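You operate a simulated robot arm through the tools that you are given. There is no shell and no other tool.

The job below is to be done with a simulated two-armed robot. You get a single attempt, and the scene is never put back.

JOB
Wind out wrap till the display shows the card's length, and spin the grey rock once.
Fine: the packing card; set the ruler slider to it first; the rock stands on the black turntable, one full turn. Set down upright: what you pick out.
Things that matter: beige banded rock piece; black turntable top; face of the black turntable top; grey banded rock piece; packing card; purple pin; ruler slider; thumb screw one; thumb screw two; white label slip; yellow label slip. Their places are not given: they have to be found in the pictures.

Only the result counts: the job must be done as asked and must still hold three seconds after the hand-in. Knocking over, shifting, dropping, spilling or breaking anything else fails it.

ROBOT AND FRAMES
Two 7-joint arms with fingered hands on one trunk that stands fixed in place. Base frame: the origin is at the foot of the trunk, x ahead of it, y to its left, z up. Lengths are in cm, angles in degrees, forces in N, time in s.
The left shoulder is at [5, 21.4, 86.9], the right one opposite. With the tool pointing down near the work surface each hand reaches from about 40 to 90 cm from the base axis, measured 20 degrees to its own side. Payload 3 kg a hand.
The TCP of each hand is the grasp point between the finger pads, 2.6 cm short of the fingertips. In the tool frame z runs along the fingers and y along their closing line. The gripper opens to 13.2 cm; its body begins 7.3 cm behind the TCP. The gripper is a hand of 3 fingers: y runs from the thumb to the fingers, the wrist lies at [0, 0, -22.9] in the tool frame, and closing takes about 1.5 s.
Orientation is told as [roll, pitch, yaw] about the base's x, y, z axes, in that order, counted from this pose: with the fingers straight down and closing along the base's y, the tool's x points along the base's -x, its y along +y and its z along -z.

CONTROLS
- The arms move only by the tool play_rows. It takes "left_series", "right_series" or both (then of equal length, played together; a hand with none holds still); each is a list of rows, each a list of 3 entries, a list of its own where there are three numbers: the turn, a rotation vector about the base's x, y, z in degrees, then the shift along the base's x, y, z in cm, then the closure in counts, from 0 (fully open) to 255 (shut). In form: [[[rx, ry, rz], [x, y, z], claw], ...]. A call has 1 to 20 rows; each row is the pose to reach, as a shift and turn from the pose commanded when the call began. Rows are played at 5 a second. More than 5 cm and 8.6 degrees between two rows, or a gripper value outside its range, and nothing of the call is played. A pose out of reach is approached as far as the arm can. The call stops where the force on the tool passes 60 N (or 10 N more than at its start, if that is more) or the arm is blocked; 0.2 s more then pass. The fingers move at their own pace (about 7.2 cm/s each) and stop on an object; they squeeze with about 27 N. The grip force told is the motor's: it shows also when the fingers shut on nothing. Time passes only in rows, and 0.2 s behind the last, so rows that repeat a pose let the fingers close. It gives the time, the measured TCP pose, the force on the tool (base axes), the opening and the grip force at its end, in the units of the frame above (readings bear some noise), with the torque about the TCP (base axes, N m) and any sound that the robot's microphone picked up, and new pictures: "views" is both (left out), scene, wrist or none (wrist: the cameras of the hands that moved).
- Cameras (640 x 400 px; columns grow to the right, rows downward): "scene" is now at [2.93, -2.9, 149.92]; the picture's right is [-0.35, -0.94, 0.00], its down [-0.62, 0.23, -0.75] and it looks along [0.70, -0.27, -0.66] (base axes); focal length 364 px, centre (320, 200). "left" rides on the left gripper at [-6.2, 0.3, -9.2] in its tool frame; the picture's right is [-0.05, -1.00, 0.00], its down [0.83, -0.04, -0.56] and it looks along [0.55, -0.03, 0.83] (tool axes); focal length 230 px, centre (320, 200). "right" rides on the right gripper at [6.2, 0.3, -9.2] in its tool frame; the picture's right is [-0.05, 1.00, 0.00], its down [-0.83, -0.04, -0.56] and it looks along [-0.55, -0.03, 0.83] (tool axes); focal length 230 px, centre (320, 200).
- hand_shape(shape, hand): the hand has 3 fingers and takes this shape, open, in about a second: jaw (thumb against the fingers, like two jaws); tri (thumb and two fingers); tip (a fingertip pinch); poke (one finger out to press); point (the index stretched); flat (the hand flat); cup (the hand cupped); fist (a fist). The gripper value then closes the fingers along that shape, each until it touches; the sizes above hold for jaw. It gives what a move gives, with no picture.
- pan_tilt(pan, tilt): turns the head with the scene camera to pan (to the left, within 86 degrees either way) and tilt (down, from -29 to 69), counted from straight ahead of the robot. It gives what a move gives, and a new picture of the scene camera.
- pixel_to_xyz(camera, pixels): for up to 12 pixels [column, row] of the newest picture of that camera ("zoom" is the newest enlarged one), the place [x, y, z] in the base frame of the surface seen there, good to about 0.2 cm. The clock stands still meanwhile.
- inspect(camera, box): a new picture of the part [left, top, right, bottom] of that camera's present view, enlarged. The clock stands still meanwhile.
- hand_in(): hands the job in; it is judged then, once.

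Unless the task says otherwise, let go and move clear before handing in.

The tools are called after "Call:" as name(argument=value, ...) on one line, values as JSON. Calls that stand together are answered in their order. play_rows: Moves the arms, as the interface text tells. Its arguments: {"type":"object","properties":{"left_series":{"type":"array","items":{"type":"array"}},"right_series":{"type":"array","items":{"type":"array"}},"views":{"type":"string","enum":["both","scene","wrist","none"]}},"required":[]} The other tools are called the same way: hand_shape (shape, hand) gives the hand a shape; pan_tilt (pan, tilt) turns the head that bears the scene camera; pixel_to_xyz (camera, pixels) gives the place of the surface under pixels of a picture; inspect (camera, box) takes an enlarged picture of a part of a camera's view; hand_in () hands the job in.

At the start:

```text
t: 0.0
left_eef_pos: [61.65, 12.97, 105.45]
left_ee_rot: [0.0, 0.0, -8.1]
left_contact_force: [-0.5, 0.7, -0.8]
left_wrist_torque: [-0.04, 0.01, -0.03]
left_grip_width: 13.2
left_grip_force: 0.1
left_shape: jaw
right_eef_pos: [53.72, -32.93, 104.75]
right_ee_rot: [0.1, 0.0, -8.1]
right_contact_force: [-0.1, 0.9, -0.2]
right_wrist_torque: [-0.03, -0.01, 0.01]
right_grip_width: 13.21
right_grip_force: 0.0
right_shape: jaw
head pan, tilt (commanded): [-20.7, 41.4]
```

scene: 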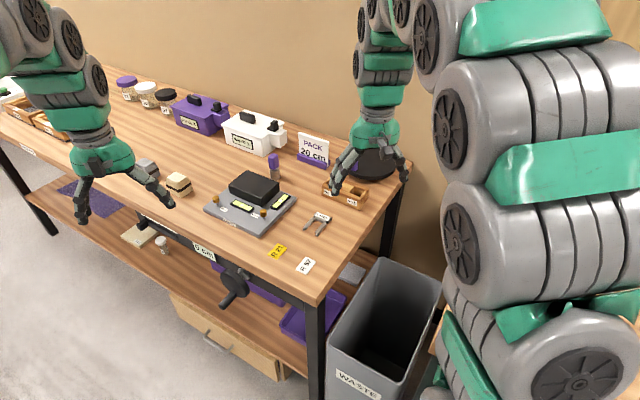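
right: 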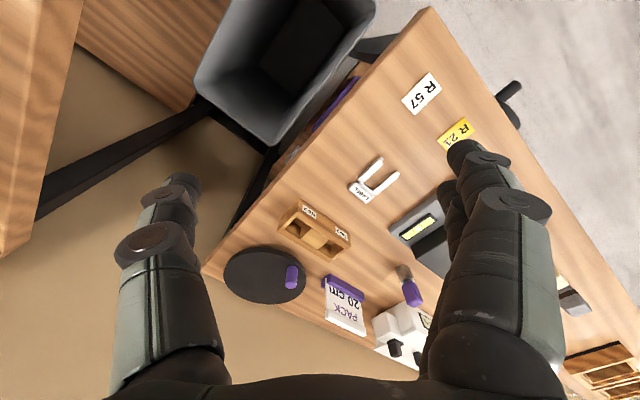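
left: 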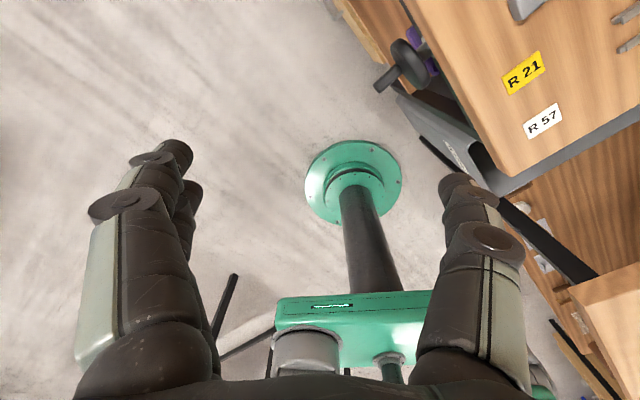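

The scene shows a bench with a PACK 20 cm card (around 313,150), a black turntable behind (375,160), rocks (148,168 and 180,185), a device with display (250,205) and a crank under the bench (233,285). I'll zoom in on these regions first.

Call:
inspect(camera="scene", box=[180, 120, 420, 270])

Call:
inspect(camera="scene", box=[60, 130, 300, 280])

Call:
inspect(camera="scene", box=[120, 200, 360, 350])

Call:
inspect(camera="right", box=[200, 130, 480, 305])

```text
2.67 times, centred on (300, 195) of scene
```

zoom: 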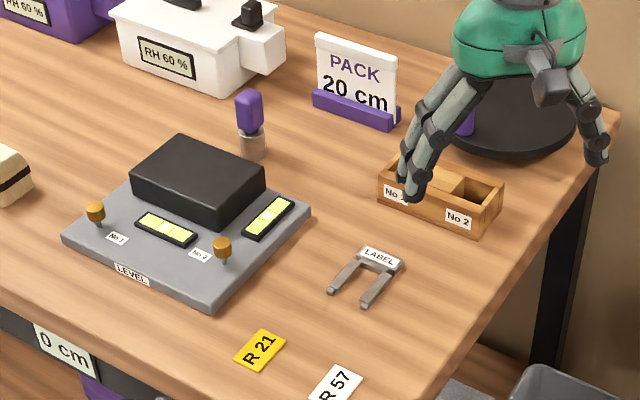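

```text
2.67 times, centred on (180, 205) of scene
```

zoom: 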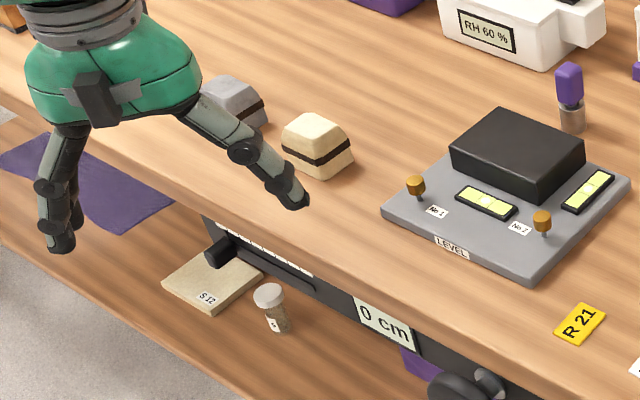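

```text
2.67 times, centred on (240, 275) of scene
```

zoom: 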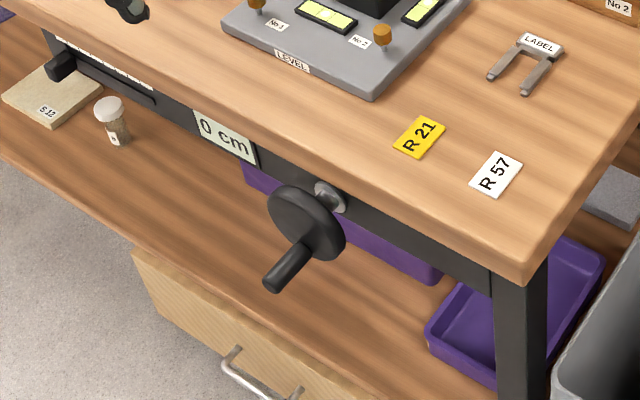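

```text
2.29 times, centred on (340, 218) of right
```

zoom: 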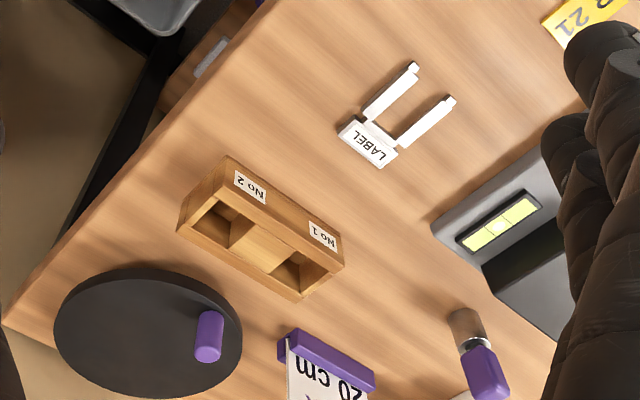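

The crank with a "0 cm" display is on the bench's front rail with the slider slot to its left; turntable at the far right corner. I'll measure key points in the scene picture.

Call:
pixel_to_xyz(camera="scene", pixels=[[148, 168], [180, 185], [204, 252], [233, 270], [233, 290], [144, 222], [313, 150], [378, 165], [320, 303], [410, 168], [250, 185], [5, 115]])

Call:
pixel_to_xyz(camera="right", pixels=[[264, 274], [291, 277], [225, 275], [305, 275], [264, 248], [264, 302], [345, 310], [313, 230]])

Call:
pan_tilt(pan=10, tilt=50)

```text
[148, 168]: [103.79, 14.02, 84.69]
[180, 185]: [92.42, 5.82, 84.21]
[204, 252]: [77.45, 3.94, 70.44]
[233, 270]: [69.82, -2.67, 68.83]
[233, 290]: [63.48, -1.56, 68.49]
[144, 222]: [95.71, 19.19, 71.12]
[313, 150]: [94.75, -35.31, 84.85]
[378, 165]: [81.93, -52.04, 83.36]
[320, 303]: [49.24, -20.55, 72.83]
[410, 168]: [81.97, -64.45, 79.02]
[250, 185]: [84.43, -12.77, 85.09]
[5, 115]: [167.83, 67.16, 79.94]
```

```text
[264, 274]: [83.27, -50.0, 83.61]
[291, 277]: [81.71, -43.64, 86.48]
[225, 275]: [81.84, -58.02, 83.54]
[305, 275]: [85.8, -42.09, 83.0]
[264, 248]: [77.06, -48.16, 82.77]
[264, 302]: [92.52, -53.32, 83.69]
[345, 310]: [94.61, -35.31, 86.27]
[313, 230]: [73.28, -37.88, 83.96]
```

```text
t: 1.0
left_eef_pos: [61.63, 12.92, 105.41]
left_ee_rot: [0.1, 0.0, -8.1]
left_contact_force: [0.7, 0.5, -0.1]
left_wrist_torque: [0.02, 0.0, 0.01]
left_grip_width: 13.2
left_grip_force: 0.1
left_shape: jaw
right_eef_pos: [53.73, -32.86, 104.87]
right_ee_rot: [0.0, 0.0, -8.1]
right_contact_force: [0.3, 0.1, 0.4]
right_wrist_torque: [-0.01, 0.0, -0.03]
right_grip_width: 13.2
right_grip_force: 0.1
right_shape: jaw
head pan, tilt (commanded): [10.0, 50.0]
```

scene: 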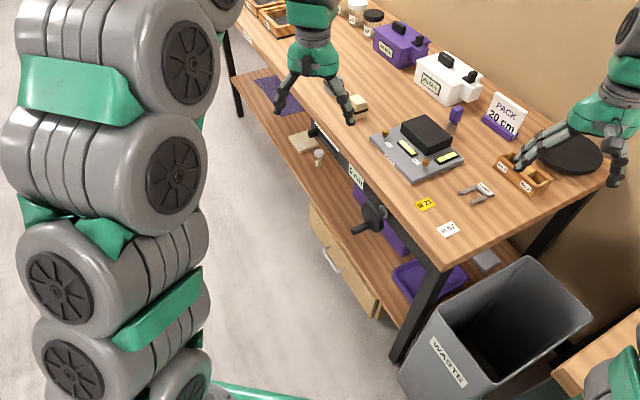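

The head turned left; the bench runs obliquely. I'll look for a better view of the front rail with ruler, slider and display.

Call:
pan_tilt(pan=-5, tilt=45)

Call:
inspect(camera="scene", box=[180, 100, 420, 250])

Call:
inspect(camera="scene", box=[210, 140, 330, 215])

```text
t: 1.7
left_eef_pos: [61.7, 12.83, 105.45]
left_ee_rot: [0.0, 0.0, -8.1]
left_contact_force: [-0.3, -1.1, 0.7]
left_wrist_torque: [-0.01, -0.01, -0.02]
left_grip_width: 13.2
left_grip_force: 0.0
left_shape: jaw
right_eef_pos: [53.79, -32.96, 104.87]
right_ee_rot: [0.0, 0.1, -8.1]
right_contact_force: [0.6, 0.4, 0.1]
right_wrist_torque: [0.04, 0.0, 0.01]
right_grip_width: 13.2
right_grip_force: 0.1
right_shape: jaw
head pan, tilt (commanded): [-5.0, 45.0]
```

scene: 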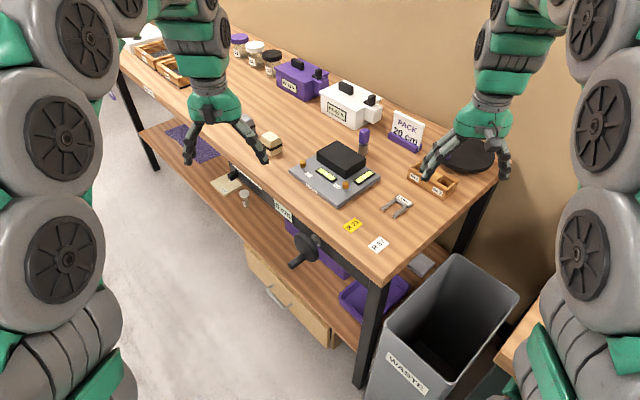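

```text
2.67 times, centred on (300, 175) of scene
```

zoom: 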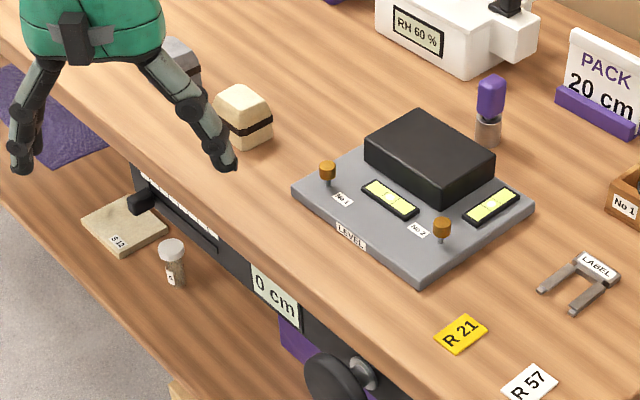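

```text
5.33 times, centred on (270, 178) of scene
```

zoom: 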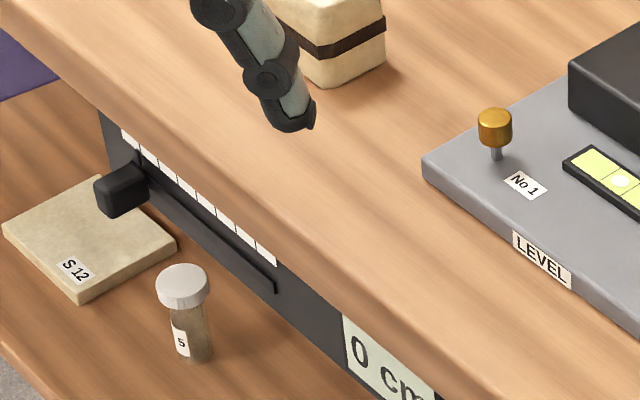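

The slider sits at the left end of the slot below a ruler strip with ticks. I'll measure front edge, rail, slider, crank and the ruler ticks from the zoom.

Call:
pixel_to_xyz(camera="zoom", pixels=[[125, 190], [145, 165], [180, 225], [270, 285], [127, 137], [272, 258], [390, 370], [100, 120], [155, 175], [125, 195], [300, 300], [220, 200]])

Call:
pixel_to_xyz(camera="scene", pixels=[[300, 238], [308, 246], [294, 264], [302, 258], [316, 240], [383, 283], [498, 182], [345, 251], [247, 178], [215, 153], [272, 145], [247, 122]])

Call:
inspect(camera="scene", box=[270, 210, 350, 290])

```text
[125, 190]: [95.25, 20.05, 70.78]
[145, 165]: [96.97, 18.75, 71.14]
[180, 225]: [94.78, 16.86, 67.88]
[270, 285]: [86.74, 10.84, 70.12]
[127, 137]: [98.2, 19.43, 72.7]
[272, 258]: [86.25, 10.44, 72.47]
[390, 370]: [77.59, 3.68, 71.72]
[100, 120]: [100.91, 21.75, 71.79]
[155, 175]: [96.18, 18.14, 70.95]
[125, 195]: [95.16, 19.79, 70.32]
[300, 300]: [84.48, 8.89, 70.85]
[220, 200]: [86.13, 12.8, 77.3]
```

```text
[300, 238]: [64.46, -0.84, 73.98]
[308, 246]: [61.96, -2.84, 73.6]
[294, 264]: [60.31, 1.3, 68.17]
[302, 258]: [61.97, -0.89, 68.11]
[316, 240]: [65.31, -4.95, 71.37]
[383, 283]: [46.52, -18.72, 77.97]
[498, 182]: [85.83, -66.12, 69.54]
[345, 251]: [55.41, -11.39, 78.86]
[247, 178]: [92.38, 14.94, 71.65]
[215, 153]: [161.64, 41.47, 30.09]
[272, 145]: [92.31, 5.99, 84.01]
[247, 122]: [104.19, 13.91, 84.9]
```

```text
5.00 times, centred on (310, 250) of scene
```

zoom: 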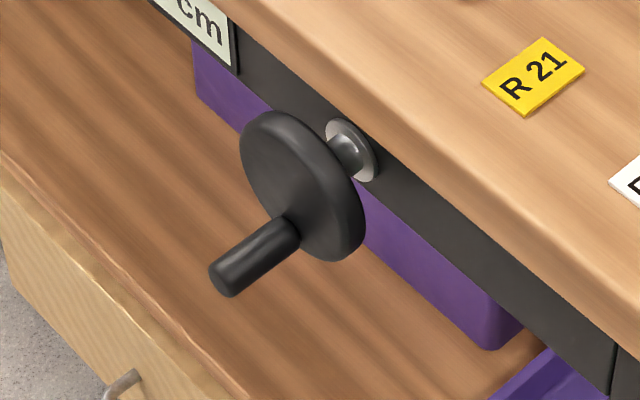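

The rail runs along (0.795, 0.607) in base axes with its face towards the left arm; ruler labels are unreadable from here. I'll bring the left hand in front of the rail, fingers horizontal, so its camera can read the ruler and display.

Call:
play_rows(left_series=[[[-1.06, -7.43, 0], [1.25, 1.25, -1.67], 0], [[-2.12, -14.85, 0], [2.5, 2.5, -3.33], 0], [[-3.18, -22.28, 0], [3.75, 3.75, -5], 0], [[-4.23, -29.7, 0], [5, 5, -6.67], 0], [[-5.29, -37.13, 0], [6.25, 6.25, -8.33], 0], [[-6.35, -44.55, 0], [7.5, 7.5, -10], 0], [[-7.41, -51.98, 0], [8.75, 8.75, -11.67], 0], [[-8.47, -59.4, 0], [10, 10, -13.33], 0], [[-9.53, -66.83, 0], [11.25, 11.25, -15], 0], [[-10.58, -74.25, 0], [12.5, 12.5, -16.67], 0], [[-11.64, -81.68, 0], [13.75, 13.75, -18.33], 0], [[-12.7, -89.1, 0], [15, 15, -20], 0]], views="both")

```text
t: 4.3
left_eef_pos: [76.66, 28.07, 85.59]
left_ee_rot: [160.2, -89.8, -168.4]
left_contact_force: [1.4, 0.5, 0.4]
left_wrist_torque: [0.03, 0.01, -0.05]
left_grip_width: 13.22
left_grip_force: 0.2
left_shape: jaw
right_eef_pos: [53.7, -32.88, 104.82]
right_ee_rot: [0.1, 0.0, -8.1]
right_contact_force: [0.2, -0.1, -0.5]
right_wrist_torque: [-0.01, 0.04, 0.03]
right_grip_width: 13.19
right_grip_force: 0.0
right_shape: jaw
head pan, tilt (commanded): [-5.0, 45.0]
```

scene: 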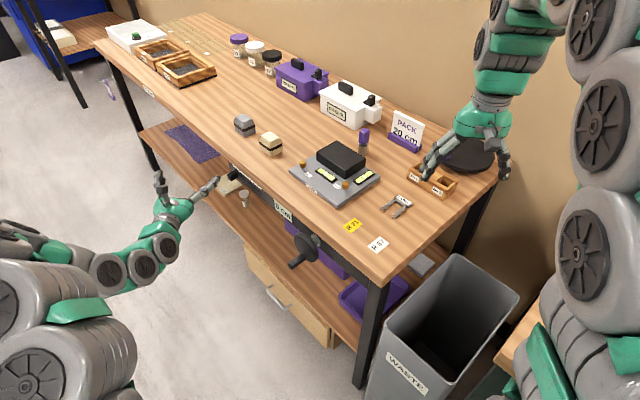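
left: 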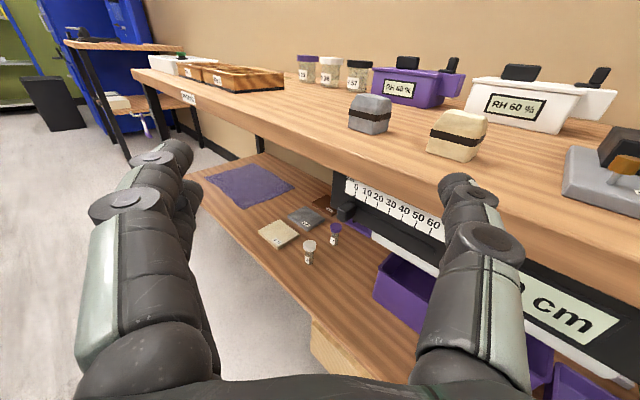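

The left camera now shows the ruler marked 0–60 (pixels 355–435, 185–225) with the slider at about 0, and both rocks. I'll yaw the hand to face the rail and come lower.

Call:
play_rows(left_series=[[[0, 0, -7.4], [1, 0.5, -1.5], 0], [[0, 0, -14.8], [2, 1, -3], 0], [[0, 0, -22.2], [3, 1.5, -4.5], 0], [[0, 0, -29.6], [4, 2, -6], 0], [[0, 0, -37], [5, 2.5, -7.5], 0], [[0, 0, -44.5], [6, 3, -9], 0]], views="both")

Call:
inspect(camera="left", box=[200, 50, 440, 200])

```text
t: 5.7
left_eef_pos: [82.75, 30.9, 76.49]
left_ee_rot: [130.2, -89.9, 177.2]
left_contact_force: [0.0, 0.1, 0.2]
left_wrist_torque: [-0.03, -0.02, 0.0]
left_grip_width: 13.22
left_grip_force: 0.0
left_shape: jaw
right_eef_pos: [53.79, -33.05, 104.8]
right_ee_rot: [0.1, -0.1, -8.1]
right_contact_force: [0.3, 0.2, -0.1]
right_wrist_torque: [-0.01, -0.01, 0.03]
right_grip_width: 13.18
right_grip_force: 0.0
right_shape: jaw
head pan, tilt (commanded): [-5.0, 45.0]
```

scene: 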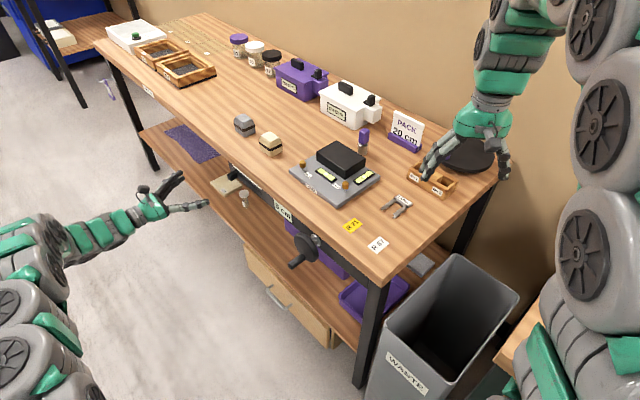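
left: 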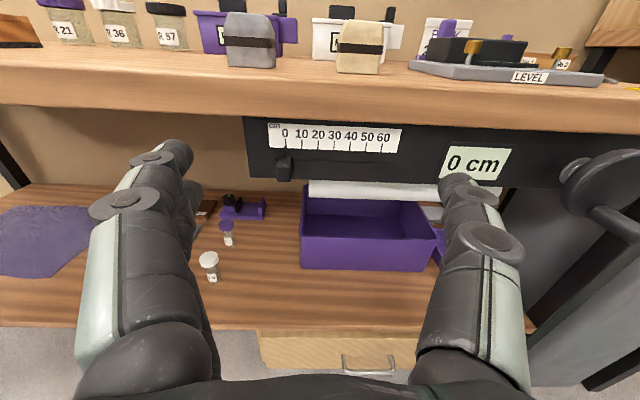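

```text
2.67 times, centred on (320, 125) of left
```

zoom: 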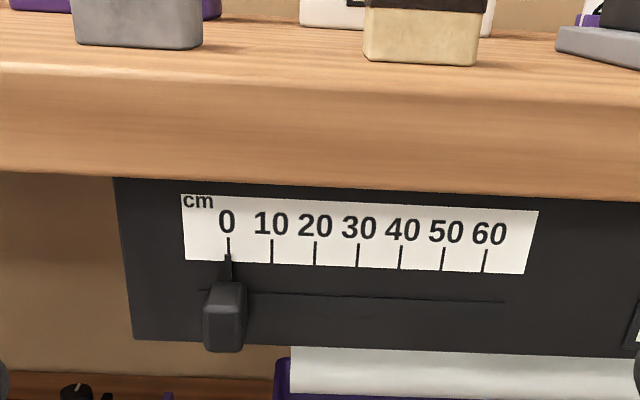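

The ruler reads 0–60 with the slider pointer at 0 (zoom 228,260); the 20 tick is at (315,250). I'll measure ticks, knob, crank and display.

Call:
pixel_to_xyz(camera="zoom", pixels=[[228, 248], [315, 252], [400, 257], [485, 262], [224, 315], [240, 320], [207, 315], [224, 345], [224, 288], [228, 270], [300, 310], [500, 315]])

Call:
pixel_to_xyz(camera="left", pixels=[[475, 160], [600, 185], [570, 165], [595, 180], [610, 215], [620, 160], [600, 100], [300, 110], [280, 165], [545, 165]])

Call:
inspect(camera="left", box=[480, 100, 640, 260])

```text
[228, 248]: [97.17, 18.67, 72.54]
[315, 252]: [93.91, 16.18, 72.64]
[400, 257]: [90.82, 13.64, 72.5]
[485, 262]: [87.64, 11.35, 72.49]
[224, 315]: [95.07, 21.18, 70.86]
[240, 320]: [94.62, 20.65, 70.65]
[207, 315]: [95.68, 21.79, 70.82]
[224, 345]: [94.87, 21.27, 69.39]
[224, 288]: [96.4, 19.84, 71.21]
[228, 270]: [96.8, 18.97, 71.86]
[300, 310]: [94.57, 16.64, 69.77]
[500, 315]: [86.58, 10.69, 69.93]
```

```text
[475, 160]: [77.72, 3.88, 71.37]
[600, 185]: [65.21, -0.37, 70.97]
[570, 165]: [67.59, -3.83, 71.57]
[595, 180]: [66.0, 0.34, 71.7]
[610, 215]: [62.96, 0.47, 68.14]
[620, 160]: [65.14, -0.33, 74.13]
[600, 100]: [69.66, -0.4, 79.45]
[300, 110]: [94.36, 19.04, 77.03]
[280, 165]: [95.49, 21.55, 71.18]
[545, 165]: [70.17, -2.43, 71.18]
```

```text
2.50 times, centred on (560, 180) of left
```

zoom: 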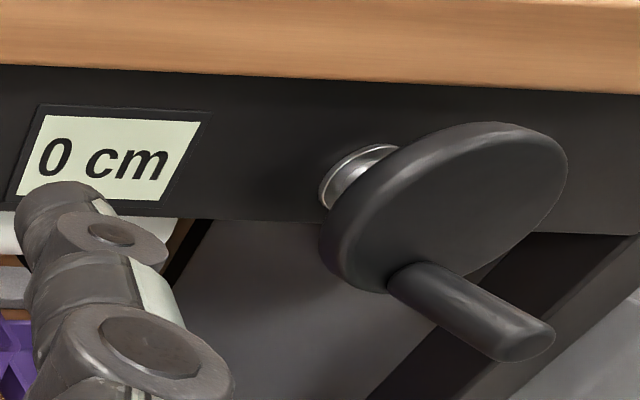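

Ticks are 2.0 cm per 10 units, so the slider has to go 4.0 cm towards the crank. I'll check where my fingers are to judge clearances around the knob.

Call:
pixel_to_xyz(camera="left", pixels=[[178, 148], [185, 165], [193, 188], [196, 200], [200, 215], [125, 205], [450, 185], [470, 190], [490, 250], [160, 175], [440, 185], [490, 187]])

Call:
inspect(camera="left", box=[60, 120, 260, 400])

Call:
inspect(camera="scene", box=[60, 140, 260, 265])

```text
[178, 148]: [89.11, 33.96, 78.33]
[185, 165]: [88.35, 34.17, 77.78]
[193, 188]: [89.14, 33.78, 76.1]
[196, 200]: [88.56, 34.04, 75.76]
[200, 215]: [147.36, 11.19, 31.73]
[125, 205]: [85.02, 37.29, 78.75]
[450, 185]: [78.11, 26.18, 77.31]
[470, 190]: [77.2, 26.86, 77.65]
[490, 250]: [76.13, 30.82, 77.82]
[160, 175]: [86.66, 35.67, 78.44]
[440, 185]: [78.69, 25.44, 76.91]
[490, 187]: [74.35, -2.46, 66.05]
```

```text
1.43 times, centred on (160, 260) of left
```

zoom: 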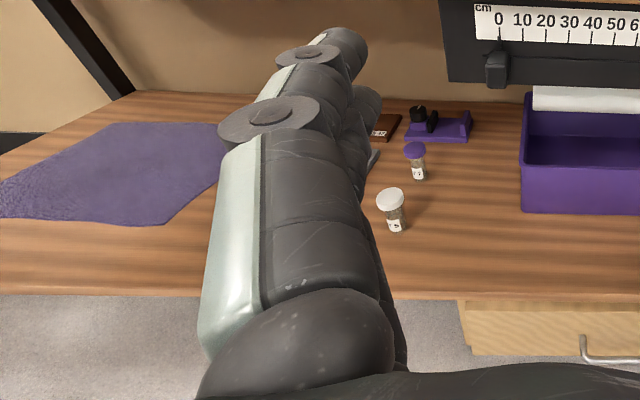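

```text
3.20 times, centred on (160, 202) of scene
```

zoom: 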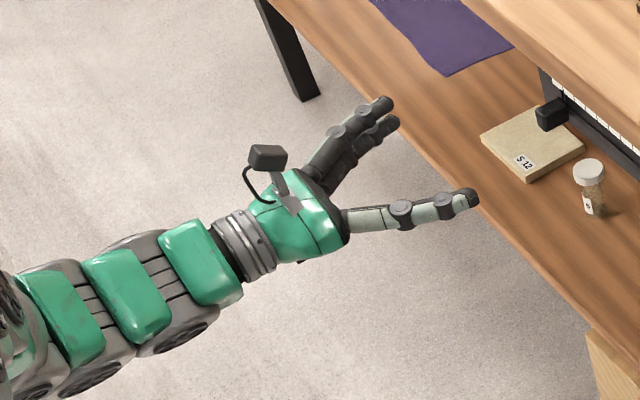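

The hand faces the rail squarely; I'll lower and advance so the open jaws straddle the knob (at about 95.1, 21.2, 70.3) without touching the rail.

Call:
play_rows(left_series=[[[0, 0, 0], [1.86, -0.25, -2.07], 0], [[0, 0, 0], [3.72, -0.5, -4.13], 0], [[0, 0, 0], [5.58, -0.76, -6.2], 0], [[0, 0, 0], [7.3, -3.0, -6.2], 0], [[0, 0, 0], [9.0, -5.24, -6.2], 0], [[0, 0, 0], [10.73, -7.48, -6.2], 0], [[0, 0, 0], [12.46, -9.72, -6.2], 0]], views="both")

```text
t: 7.3
left_eef_pos: [93.37, 21.43, 73.12]
left_ee_rot: [-78.5, -90.0, 25.9]
left_contact_force: [-0.5, -0.2, 0.4]
left_wrist_torque: [0.0, 0.03, 0.0]
left_grip_width: 13.2
left_grip_force: 0.0
left_shape: jaw
left hand out of reach, approached as far as the arm can: row 4, 5, 6, 7
right_eef_pos: [53.8, -32.98, 104.84]
right_ee_rot: [0.0, 0.0, -8.0]
right_contact_force: [-0.2, -0.4, -0.4]
right_wrist_torque: [0.0, 0.0, 0.01]
right_grip_width: 13.18
right_grip_force: 0.1
right_shape: jaw
head pan, tilt (commanded): [-5.0, 45.0]
```

scene: 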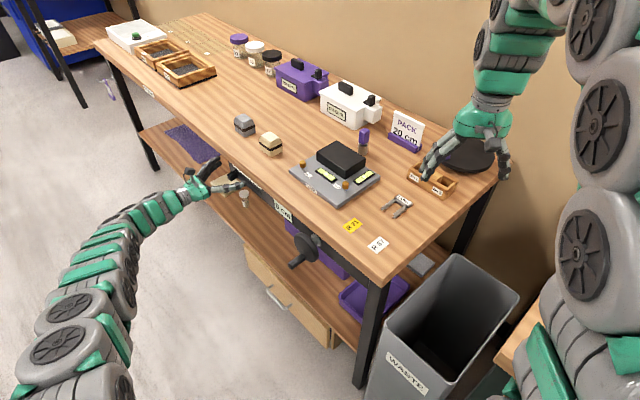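
left: 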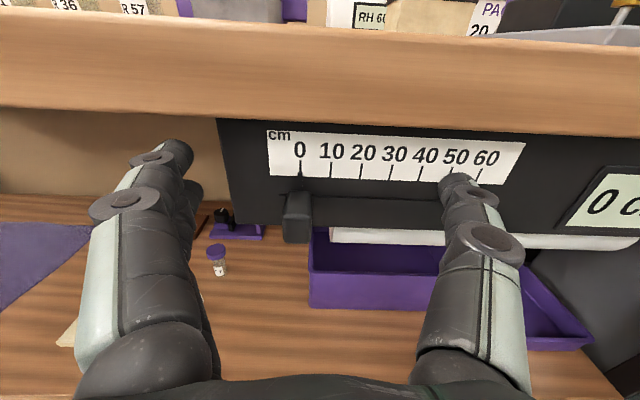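

The hand stopped short at (93.4, 21.4, 73.1): square-on the wrist is too far out. I'll back off and turn the yaw 17.5° so the arm reaches further.

Call:
play_rows(left_series=[[[0, 0, 0], [-1.8, 2.4, 0], 0], [[0, 0, 6], [-3.65, 4.76, 0], 0], [[0, 0, 12], [-3.65, 4.76, 0], 0], [[0, 0, 17.5], [-3.65, 4.76, 0], 0]], views="wrist")

```text
t: 8.3
left_eef_pos: [89.93, 26.28, 73.04]
left_ee_rot: [153.9, -90.0, 171.0]
left_contact_force: [1.2, 0.7, 1.3]
left_wrist_torque: [0.0, -0.01, 0.0]
left_grip_width: 13.18
left_grip_force: 0.1
left_shape: jaw
right_eef_pos: [53.73, -32.93, 104.79]
right_ee_rot: [-0.1, -0.1, -8.2]
right_contact_force: [-0.4, 0.0, 0.6]
right_wrist_torque: [0.03, -0.01, 0.02]
right_grip_width: 13.2
right_grip_force: 0.0
right_shape: jaw
head pan, tilt (commanded): [-5.0, 45.0]
```

left: 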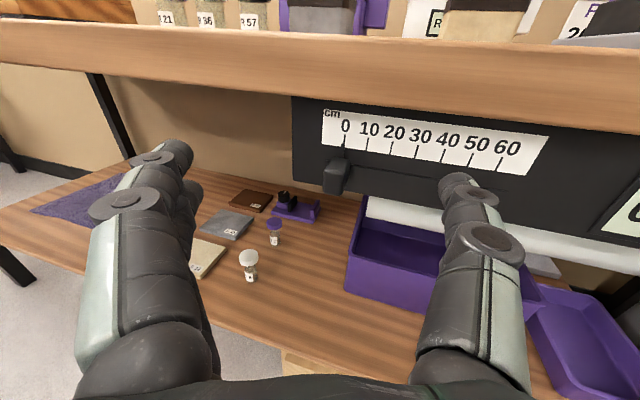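

Commands are counted from the reached pose; now yaw is about −35°. I'll lower to knob height, narrow the jaws and advance around the knob (pixel 335,175).

Call:
play_rows(left_series=[[[0, 0, 0], [0, 0, -1.4], 110], [[0, 0, 0], [0.5, 0.3, -2.74], 110], [[0, 0, 0], [0.9, -0.2, -2.74], 110], [[0, 0, 0], [1.3, -0.8, -2.74], 110], [[0, 0, 0], [2.3, -2.2, -2.74], 110], [[0, 0, 0], [3.3, -3.5, -2.74], 110], [[0, 0, 0], [3.3, -3.5, -2.74], 110]], views="wrist")

```text
t: 9.9
left_eef_pos: [93.16, 22.77, 70.34]
left_ee_rot: [-73.0, -90.0, 37.8]
left_contact_force: [1.2, 0.6, 0.0]
left_wrist_torque: [0.0, -0.04, -0.02]
left_grip_width: 7.57
left_grip_force: 0.0
left_shape: jaw
right_eef_pos: [53.7, -32.94, 104.83]
right_ee_rot: [0.0, 0.0, -8.0]
right_contact_force: [0.3, -0.1, 0.0]
right_wrist_torque: [0.01, 0.0, -0.01]
right_grip_width: 13.2
right_grip_force: 0.1
right_shape: jaw
head pan, tilt (commanded): [-5.0, 45.0]
```

left: 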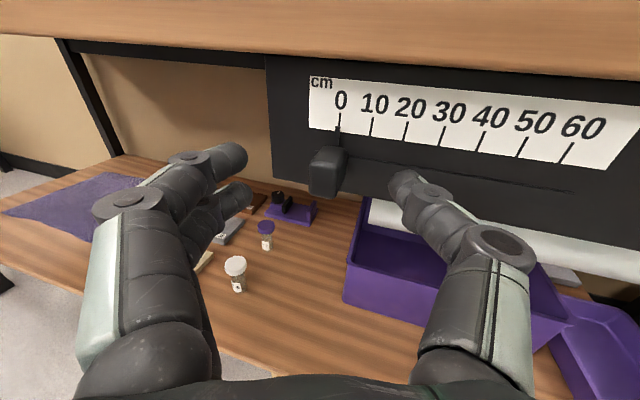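

The knob lies between the jaws near the picture centre (328,172). I'll advance the last centimetre and close on it.

Call:
play_rows(left_series=[[[0, 0, 0], [0.6, -0.7, 0], 110], [[0, 0, 0], [1.14, -1.37, 0], 110], [[0, 0, 0], [1.14, -1.37, 0], 150], [[0, 0, 0], [1.14, -1.37, 0], 190], [[0, 0, 0], [1.14, -1.37, 0], 230], [[0, 0, 0], [1.14, -1.37, 0], 255], [[0, 0, 0], [1.14, -1.37, 0], 255], [[0, 0, 0], [1.14, -1.37, 0], 255]], views="wrist")

Call:
inspect(camera="left", box=[220, 50, 460, 200])

```text
t: 11.7
left_eef_pos: [94.35, 21.36, 70.33]
left_ee_rot: [134.1, -90.1, -169.1]
left_contact_force: [2.2, -2.3, 3.2]
left_wrist_torque: [0.04, -0.06, -0.13]
left_grip_width: 1.3
left_grip_force: 27.0
left_shape: jaw
right_eef_pos: [53.79, -32.99, 104.82]
right_ee_rot: [0.0, 0.0, -8.1]
right_contact_force: [0.0, 1.0, 0.2]
right_wrist_torque: [-0.02, 0.02, 0.02]
right_grip_width: 13.2
right_grip_force: 0.1
right_shape: jaw
head pan, tilt (commanded): [-5.0, 45.0]
```

left: 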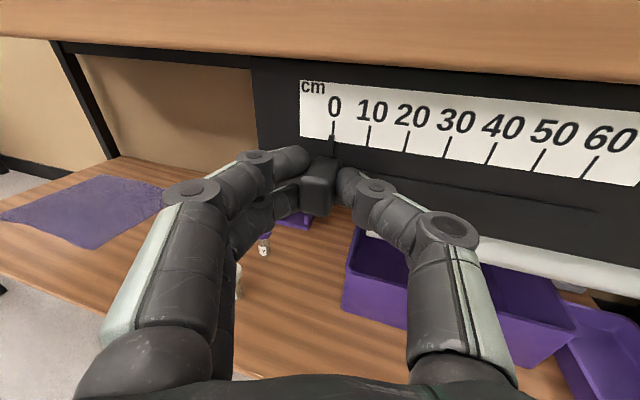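

```text
2.67 times, centred on (340, 125) of left
```

zoom: 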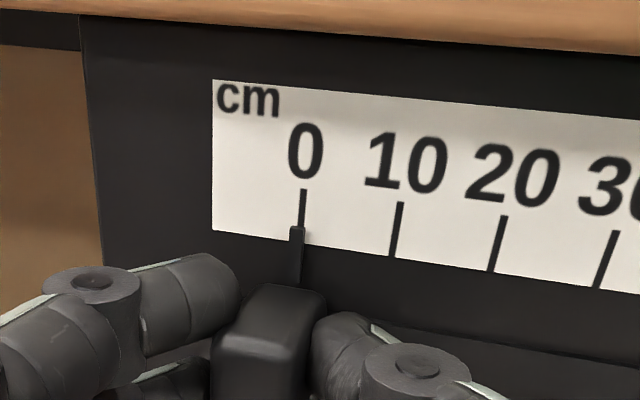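

Knob gripped (1.3 cm, 27 N), pointer still at 0. I'll slide it 4 cm towards the crank along the slot.

Call:
play_rows(left_series=[[[0, 0, 0], [-0.63, -0.49, 0], 255], [[0, 0, 0], [-1.27, -0.97, 0], 255], [[0, 0, 0], [-1.9, -1.46, 0], 255], [[0, 0, 0], [-2.54, -1.95, 0], 255], [[0, 0, 0], [-3.17, -2.44, 0], 255], [[0, 0, 0], [-3.17, -2.44, 0], 255]], views="wrist")

Call:
inspect(camera="left", box=[220, 50, 460, 200])

```text
t: 13.1
left_eef_pos: [91.19, 19.08, 70.47]
left_ee_rot: [95.1, -90.0, -130.1]
left_contact_force: [3.8, -5.1, -0.4]
left_wrist_torque: [0.08, -0.06, -0.13]
left_grip_width: 1.27
left_grip_force: 26.6
left_shape: jaw
right_eef_pos: [53.71, -32.97, 104.77]
right_ee_rot: [0.0, 0.0, -8.1]
right_contact_force: [0.2, -0.1, 0.1]
right_wrist_torque: [0.03, -0.05, -0.04]
right_grip_width: 13.19
right_grip_force: 0.0
right_shape: jaw
head pan, tilt (commanded): [-5.0, 45.0]
```

left: 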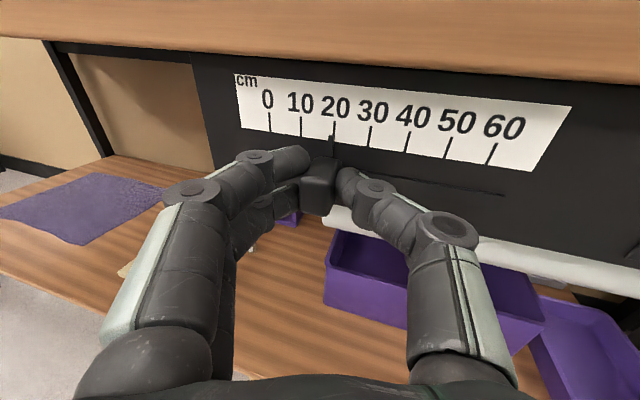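

```text
2.67 times, centred on (340, 125) of left
```

zoom: 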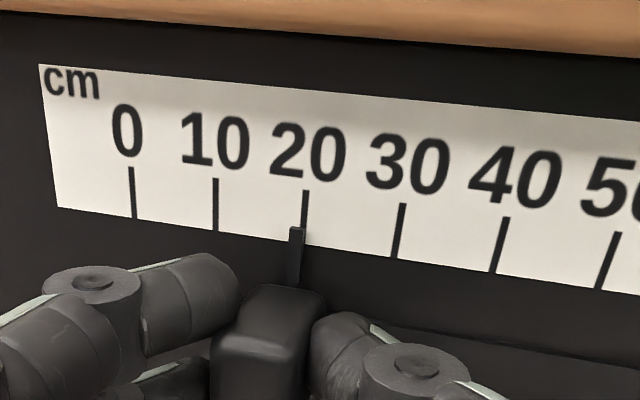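

The pointer sits a hair short of the 20 tick (zoom 297 vs 305, was 297 vs 302 at zero). I'll nudge 0.06 cm further, and then release and check.

Call:
play_rows(left_series=[[[0, 0, 0], [-0.05, -0.04, 0], 255], [[0, 0, 0], [-0.05, -0.04, 0], 255]], views="wrist")

Call:
inspect(camera="left", box=[280, 90, 400, 165])

```text
t: 13.7
left_eef_pos: [91.31, 18.92, 70.29]
left_ee_rot: [96.3, -90.1, -131.4]
left_contact_force: [4.3, -7.1, 0.1]
left_wrist_torque: [0.08, -0.07, -0.12]
left_grip_width: 1.26
left_grip_force: 27.1
left_shape: jaw
right_eef_pos: [53.75, -32.95, 104.81]
right_ee_rot: [0.0, -0.1, -8.0]
right_contact_force: [0.1, 0.1, -0.6]
right_wrist_torque: [0.02, -0.01, -0.02]
right_grip_width: 13.19
right_grip_force: 0.0
right_shape: jaw
head pan, tilt (commanded): [-5.0, 45.0]
```

left: 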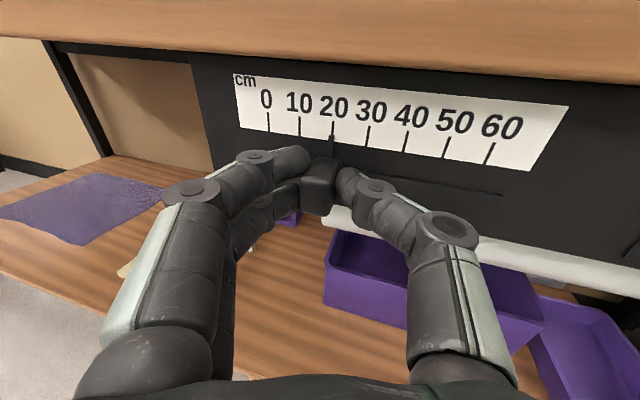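

```text
5.33 times, centred on (340, 128) of left
```

zoom: 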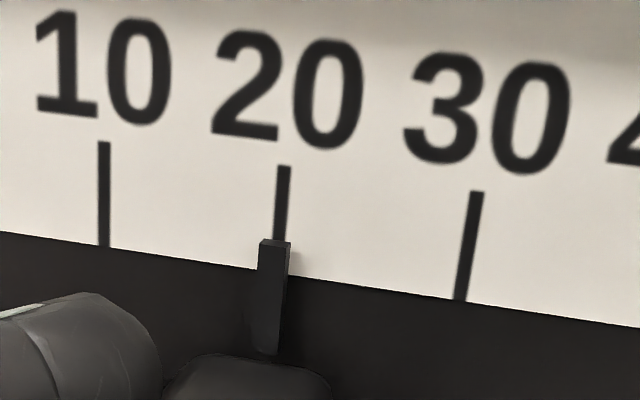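

The pointer now lines up with the 20 tick allowing for parallax. I'll open the jaws and back straight out, then check the reading.

Call:
play_rows(left_series=[[[0, 0, 0], [0, 0, 0], 220], [[0, 0, 0], [0, 0, 0], 150], [[0, 0, 0], [0, 0, 0], 110], [[0, 0, 0], [0, 0, 0], 110], [[0, 0, 0], [-1.6, 1.1, 0], 110], [[0, 0, 0], [-4.1, 2.9, 0], 110], [[0, 0, -5], [-6.5, 4.6, 1], 60], [[0, 0, -10], [-8.5, 6.5, 1], 60], [[0, 0, -15], [-9.5, 8, 1], 60], [[0, 0, -17.5], [-10, 9, 1], 0]], views="both")

Call:
inspect(camera="left", box=[200, 50, 440, 200])

```text
t: 15.9
left_eef_pos: [81.01, 27.99, 71.35]
left_ee_rot: [59.1, -89.9, -111.8]
left_contact_force: [-0.1, -0.6, 0.1]
left_wrist_torque: [0.02, -0.01, 0.03]
left_grip_width: 13.2
left_grip_force: 0.1
left_shape: jaw
right_eef_pos: [53.66, -32.99, 104.82]
right_ee_rot: [-0.1, 0.0, -8.1]
right_contact_force: [0.3, 0.7, 0.0]
right_wrist_torque: [-0.01, 0.03, -0.02]
right_grip_width: 13.21
right_grip_force: 0.1
right_shape: jaw
head pan, tilt (commanded): [-5.0, 45.0]
```

scene: 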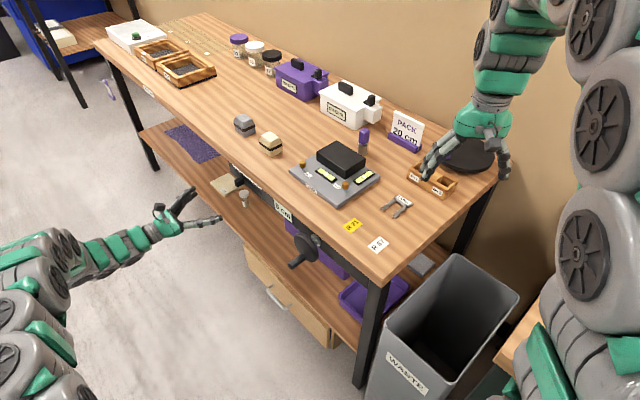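
left: 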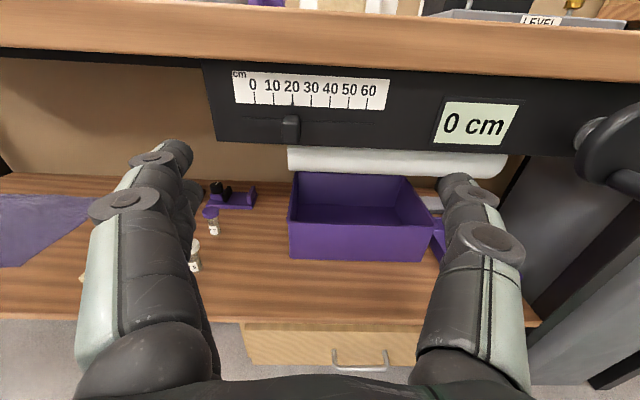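

```text
2.67 times, centred on (320, 125) of left
```

zoom: 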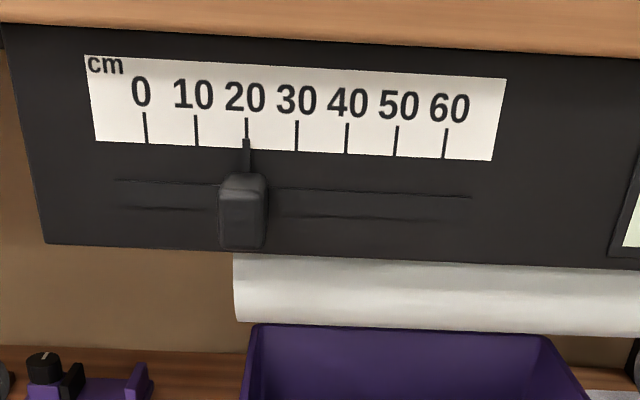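

The slider reads 20 and the display still shows 0 cm. I'll move the left hand along the rail to look straight at the crank.

Call:
play_rows(left_series=[[[0, 0, 0], [-3.26, -2.18, 0.1], 0], [[0, 0, 0], [-6.5, -4.36, 0.2], 0], [[0, 0, 0], [-9.8, -6.5, 0.3], 0], [[0, 0, 0], [-13.05, -8.7, 0.3], 0], [[0, 0, 0], [-16.3, -10.9, 0.4], 0], [[0, 0, 0], [-19.6, -13.05, 0.5], 0], [[0, 0, 0], [-22.8, -15.2, 0.6], 0], [[0, 0, 0], [-26.1, -17.4, 0.6], 0]], views="both")

```text
t: 17.7
left_eef_pos: [54.9, 10.61, 72.22]
left_ee_rot: [-17.5, -89.9, -35.1]
left_contact_force: [0.4, -0.5, -0.1]
left_wrist_torque: [-0.01, 0.01, -0.01]
left_grip_width: 13.2
left_grip_force: 0.0
left_shape: jaw
right_eef_pos: [53.72, -33.0, 104.74]
right_ee_rot: [0.0, 0.0, -8.2]
right_contact_force: [0.2, -0.1, 0.7]
right_wrist_torque: [0.0, 0.01, 0.03]
right_grip_width: 13.19
right_grip_force: 0.1
right_shape: jaw
head pan, tilt (commanded): [-5.0, 45.0]
```

scene: 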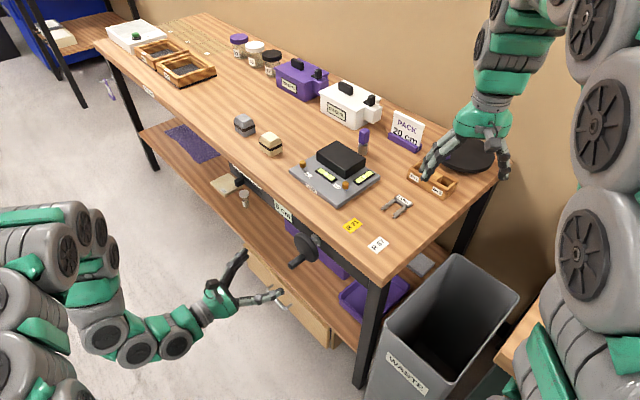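
left: 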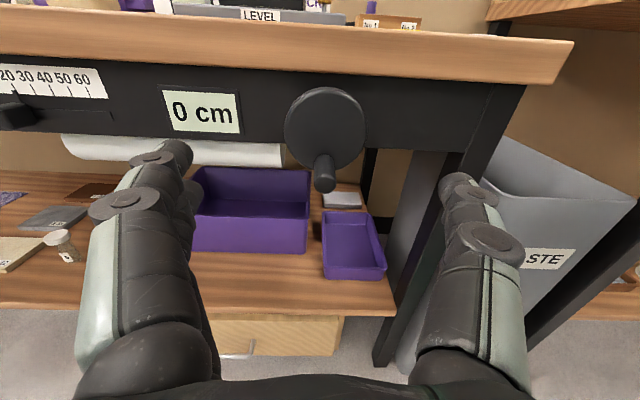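

The crank is face-on: disc centre near (325,128), handle tip near (326,177), below the hub. I'll measure them.

Call:
inspect(camera="left", box=[265, 75, 385, 200])

Call:
pixel_to_xyz(camera="left", pixels=[[325, 125], [288, 125], [362, 125], [325, 92], [326, 180], [317, 178], [335, 178], [325, 165], [326, 189], [325, 110], [345, 150], [200, 110]])

```text
3.20 times, centred on (325, 138) of left
```

zoom: 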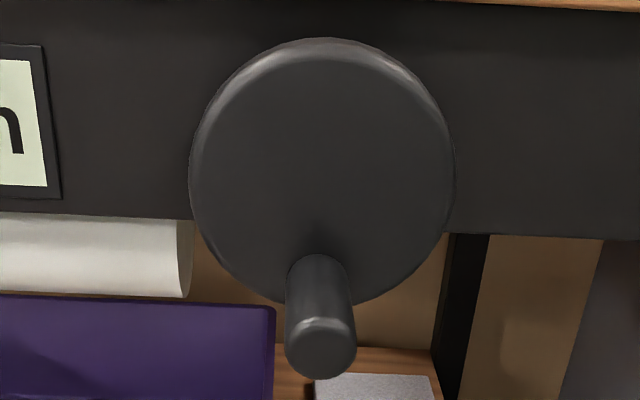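

```text
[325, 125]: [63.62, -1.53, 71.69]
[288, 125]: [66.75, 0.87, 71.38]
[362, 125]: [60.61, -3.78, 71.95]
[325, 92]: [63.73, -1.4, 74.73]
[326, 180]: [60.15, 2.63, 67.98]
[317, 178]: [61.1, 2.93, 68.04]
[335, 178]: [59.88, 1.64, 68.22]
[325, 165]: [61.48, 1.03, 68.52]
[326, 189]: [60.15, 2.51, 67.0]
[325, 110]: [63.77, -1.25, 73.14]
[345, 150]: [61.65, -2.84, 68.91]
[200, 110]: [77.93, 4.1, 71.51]
```

Crank centre is about e=49.6, z=71.3 with the handle ~3.5 cm below it, end at (60.2, 2.6, 67.8). I'll lower and come up to the handle with the jaws open, and look.

Call:
play_rows(left_series=[[[0, 0, 0], [0, 0, -2.2], 40], [[0, 0, 0], [-0.48, -0.37, -4.4], 60], [[0, 0, 0], [1.3, -2.7, -4.5], 60], [[0, 0, 0], [3.17, -5.12, -4.5], 60], [[0, 0, 0], [3.17, -5.12, -4.5], 80]], views="both")

Call:
inspect(camera="left", box=[200, 50, 440, 200])

```text
t: 18.9
left_eef_pos: [58.1, 5.46, 67.55]
left_ee_rot: [101.6, -90.0, -154.1]
left_contact_force: [-0.1, -0.2, 0.1]
left_wrist_torque: [0.0, 0.0, -0.02]
left_grip_width: 9.11
left_grip_force: 0.0
left_shape: jaw
right_eef_pos: [53.8, -32.86, 104.81]
right_ee_rot: [0.0, 0.0, -8.1]
right_contact_force: [0.0, 0.1, -1.6]
right_wrist_torque: [0.0, 0.0, -0.02]
right_grip_width: 13.18
right_grip_force: 0.1
right_shape: jaw
head pan, tilt (commanded): [-5.0, 45.0]
```

scene: 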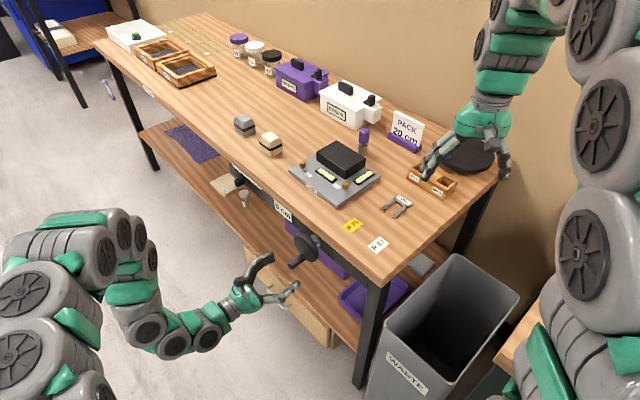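
left: 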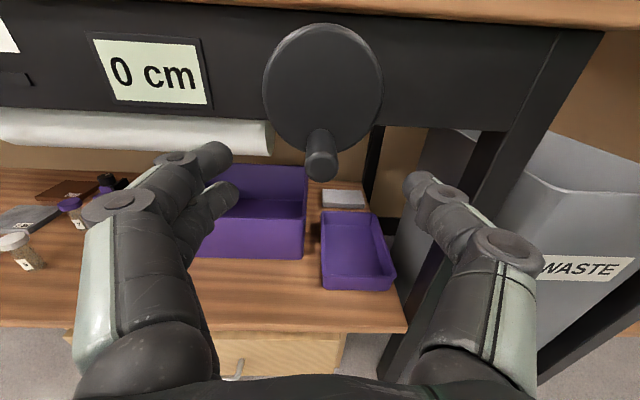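

```text
2.67 times, centred on (320, 125) of left
```

zoom: 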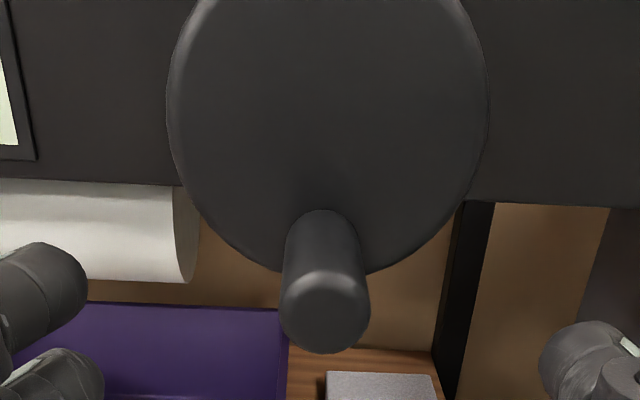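

The handle end is centred on the tool axis (322,166), at e≈49.3, z≈67.6; crank centre about z=71.1, radius 3.5. I'll advance 5.4 cm around the handle and close.

Call:
play_rows(left_series=[[[0, 0, 0], [1.5, -2.2, 0.05], 90], [[0, 0, 0], [3.22, -4.4, 0.05], 110], [[0, 0, 0], [3.22, -4.4, 0.05], 160], [[0, 0, 0], [3.22, -4.4, 0.05], 210], [[0, 0, 0], [3.22, -4.4, 0.05], 255], [[0, 0, 0], [3.22, -4.4, 0.05], 255], [[0, 0, 0], [3.22, -4.4, 0.05], 255], [[0, 0, 0], [3.22, -4.4, 0.05], 255]], views="both")

```text
t: 20.7
left_eef_pos: [61.24, 0.97, 67.4]
left_ee_rot: [126.7, -89.9, -179.4]
left_contact_force: [2.8, -5.1, 1.0]
left_wrist_torque: [0.0, 0.0, 0.03]
left_grip_width: 1.2
left_grip_force: 26.6
left_shape: jaw
right_eef_pos: [53.64, -32.94, 104.75]
right_ee_rot: [0.0, 0.0, -8.0]
right_contact_force: [0.2, 0.2, 0.6]
right_wrist_torque: [0.01, 0.03, 0.02]
right_grip_width: 13.17
right_grip_force: 0.0
right_shape: jaw
head pan, tilt (commanded): [-5.0, 45.0]
```

scene: 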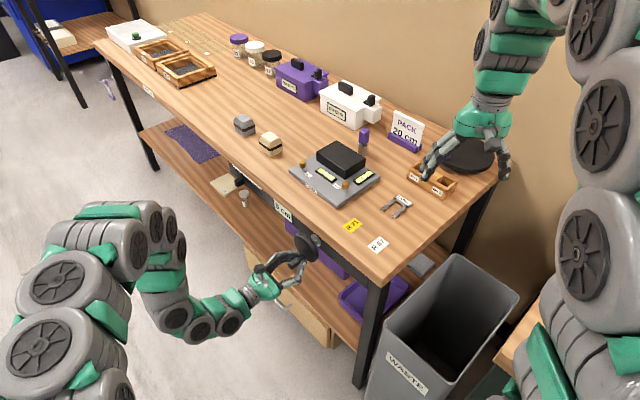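
left: 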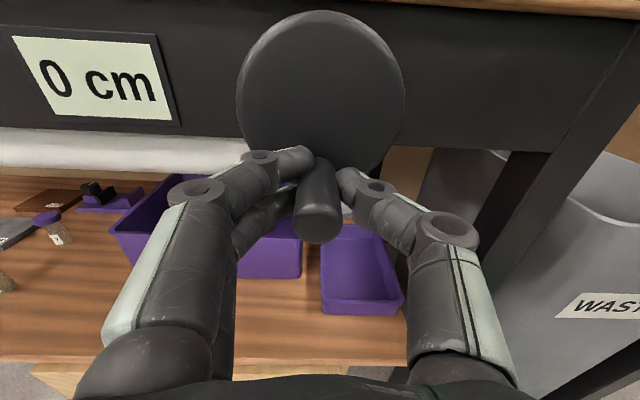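

The handle is gripped (1.2 cm) and the display (100,75) reads 0 cm. I'll try winding 45° clockwise (seen from the front) and read the display.

Call:
play_rows(left_series=[[[0, 0, 0], [0.72, 0.55, 0.12], 255], [[0, 0, 0], [1.39, 1.07, 0.47], 255], [[0, 0, 0], [1.96, 1.51, 1.03], 255], [[0, 0, 0], [1.96, 1.51, 1.03], 255]], views="wrist")

```text
t: 21.7
left_eef_pos: [63.35, 2.52, 68.54]
left_ee_rot: [-73.8, -90.1, 21.0]
left_contact_force: [-11.9, -17.1, -0.4]
left_wrist_torque: [0.22, -0.2, -0.36]
left_grip_width: 1.03
left_grip_force: 26.5
left_shape: jaw
right_eef_pos: [53.65, -33.08, 104.7]
right_ee_rot: [0.0, 0.1, -8.0]
right_contact_force: [-0.7, 0.1, -0.5]
right_wrist_torque: [0.01, 0.02, 0.02]
right_grip_width: 13.19
right_grip_force: 0.0
right_shape: jaw
head pan, tilt (commanded): [-5.0, 45.0]
```

left: 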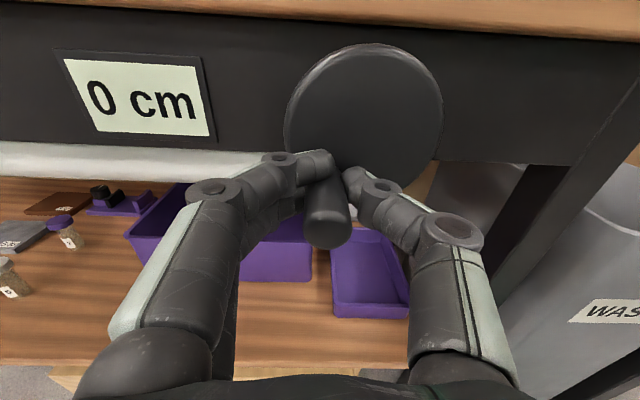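

The handle followed to about 42° with some 20 N of drag and the display still reads 0. I'll continue to 90° to see whether this direction counts.

Call:
play_rows(left_series=[[[0, 0, 0], [0.44, 0.34, 0.73], 255], [[0, 0, 0], [0.72, 0.55, 1.57], 255], [[0, 0, 0], [0.81, 0.62, 2.48], 255], [[0, 0, 0], [0.81, 0.62, 2.48], 255]], views="wrist")

```text
t: 22.7
left_eef_pos: [64.26, 3.18, 71.02]
left_ee_rot: [131.7, -89.9, 175.7]
left_contact_force: [-10.7, -8.9, -3.2]
left_wrist_torque: [0.02, 0.03, -0.23]
left_grip_width: 0.94
left_grip_force: 26.8
left_shape: jaw
right_eef_pos: [53.74, -32.95, 104.93]
right_ee_rot: [0.0, 0.0, -8.1]
right_contact_force: [0.1, 0.2, 0.8]
right_wrist_torque: [0.0, 0.0, 0.0]
right_grip_width: 13.21
right_grip_force: 0.0
right_shape: jaw
head pan, tilt (commanded): [-5.0, 45.0]
```

left: 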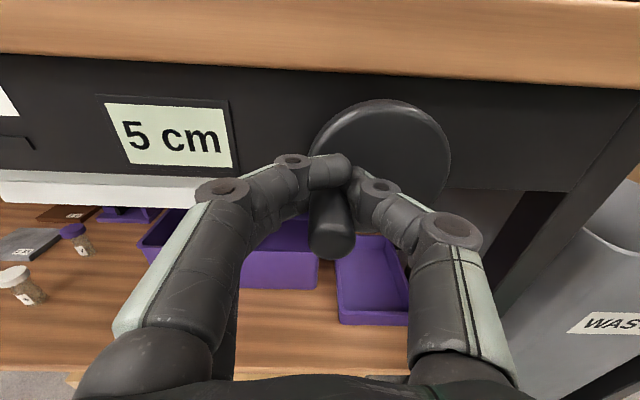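

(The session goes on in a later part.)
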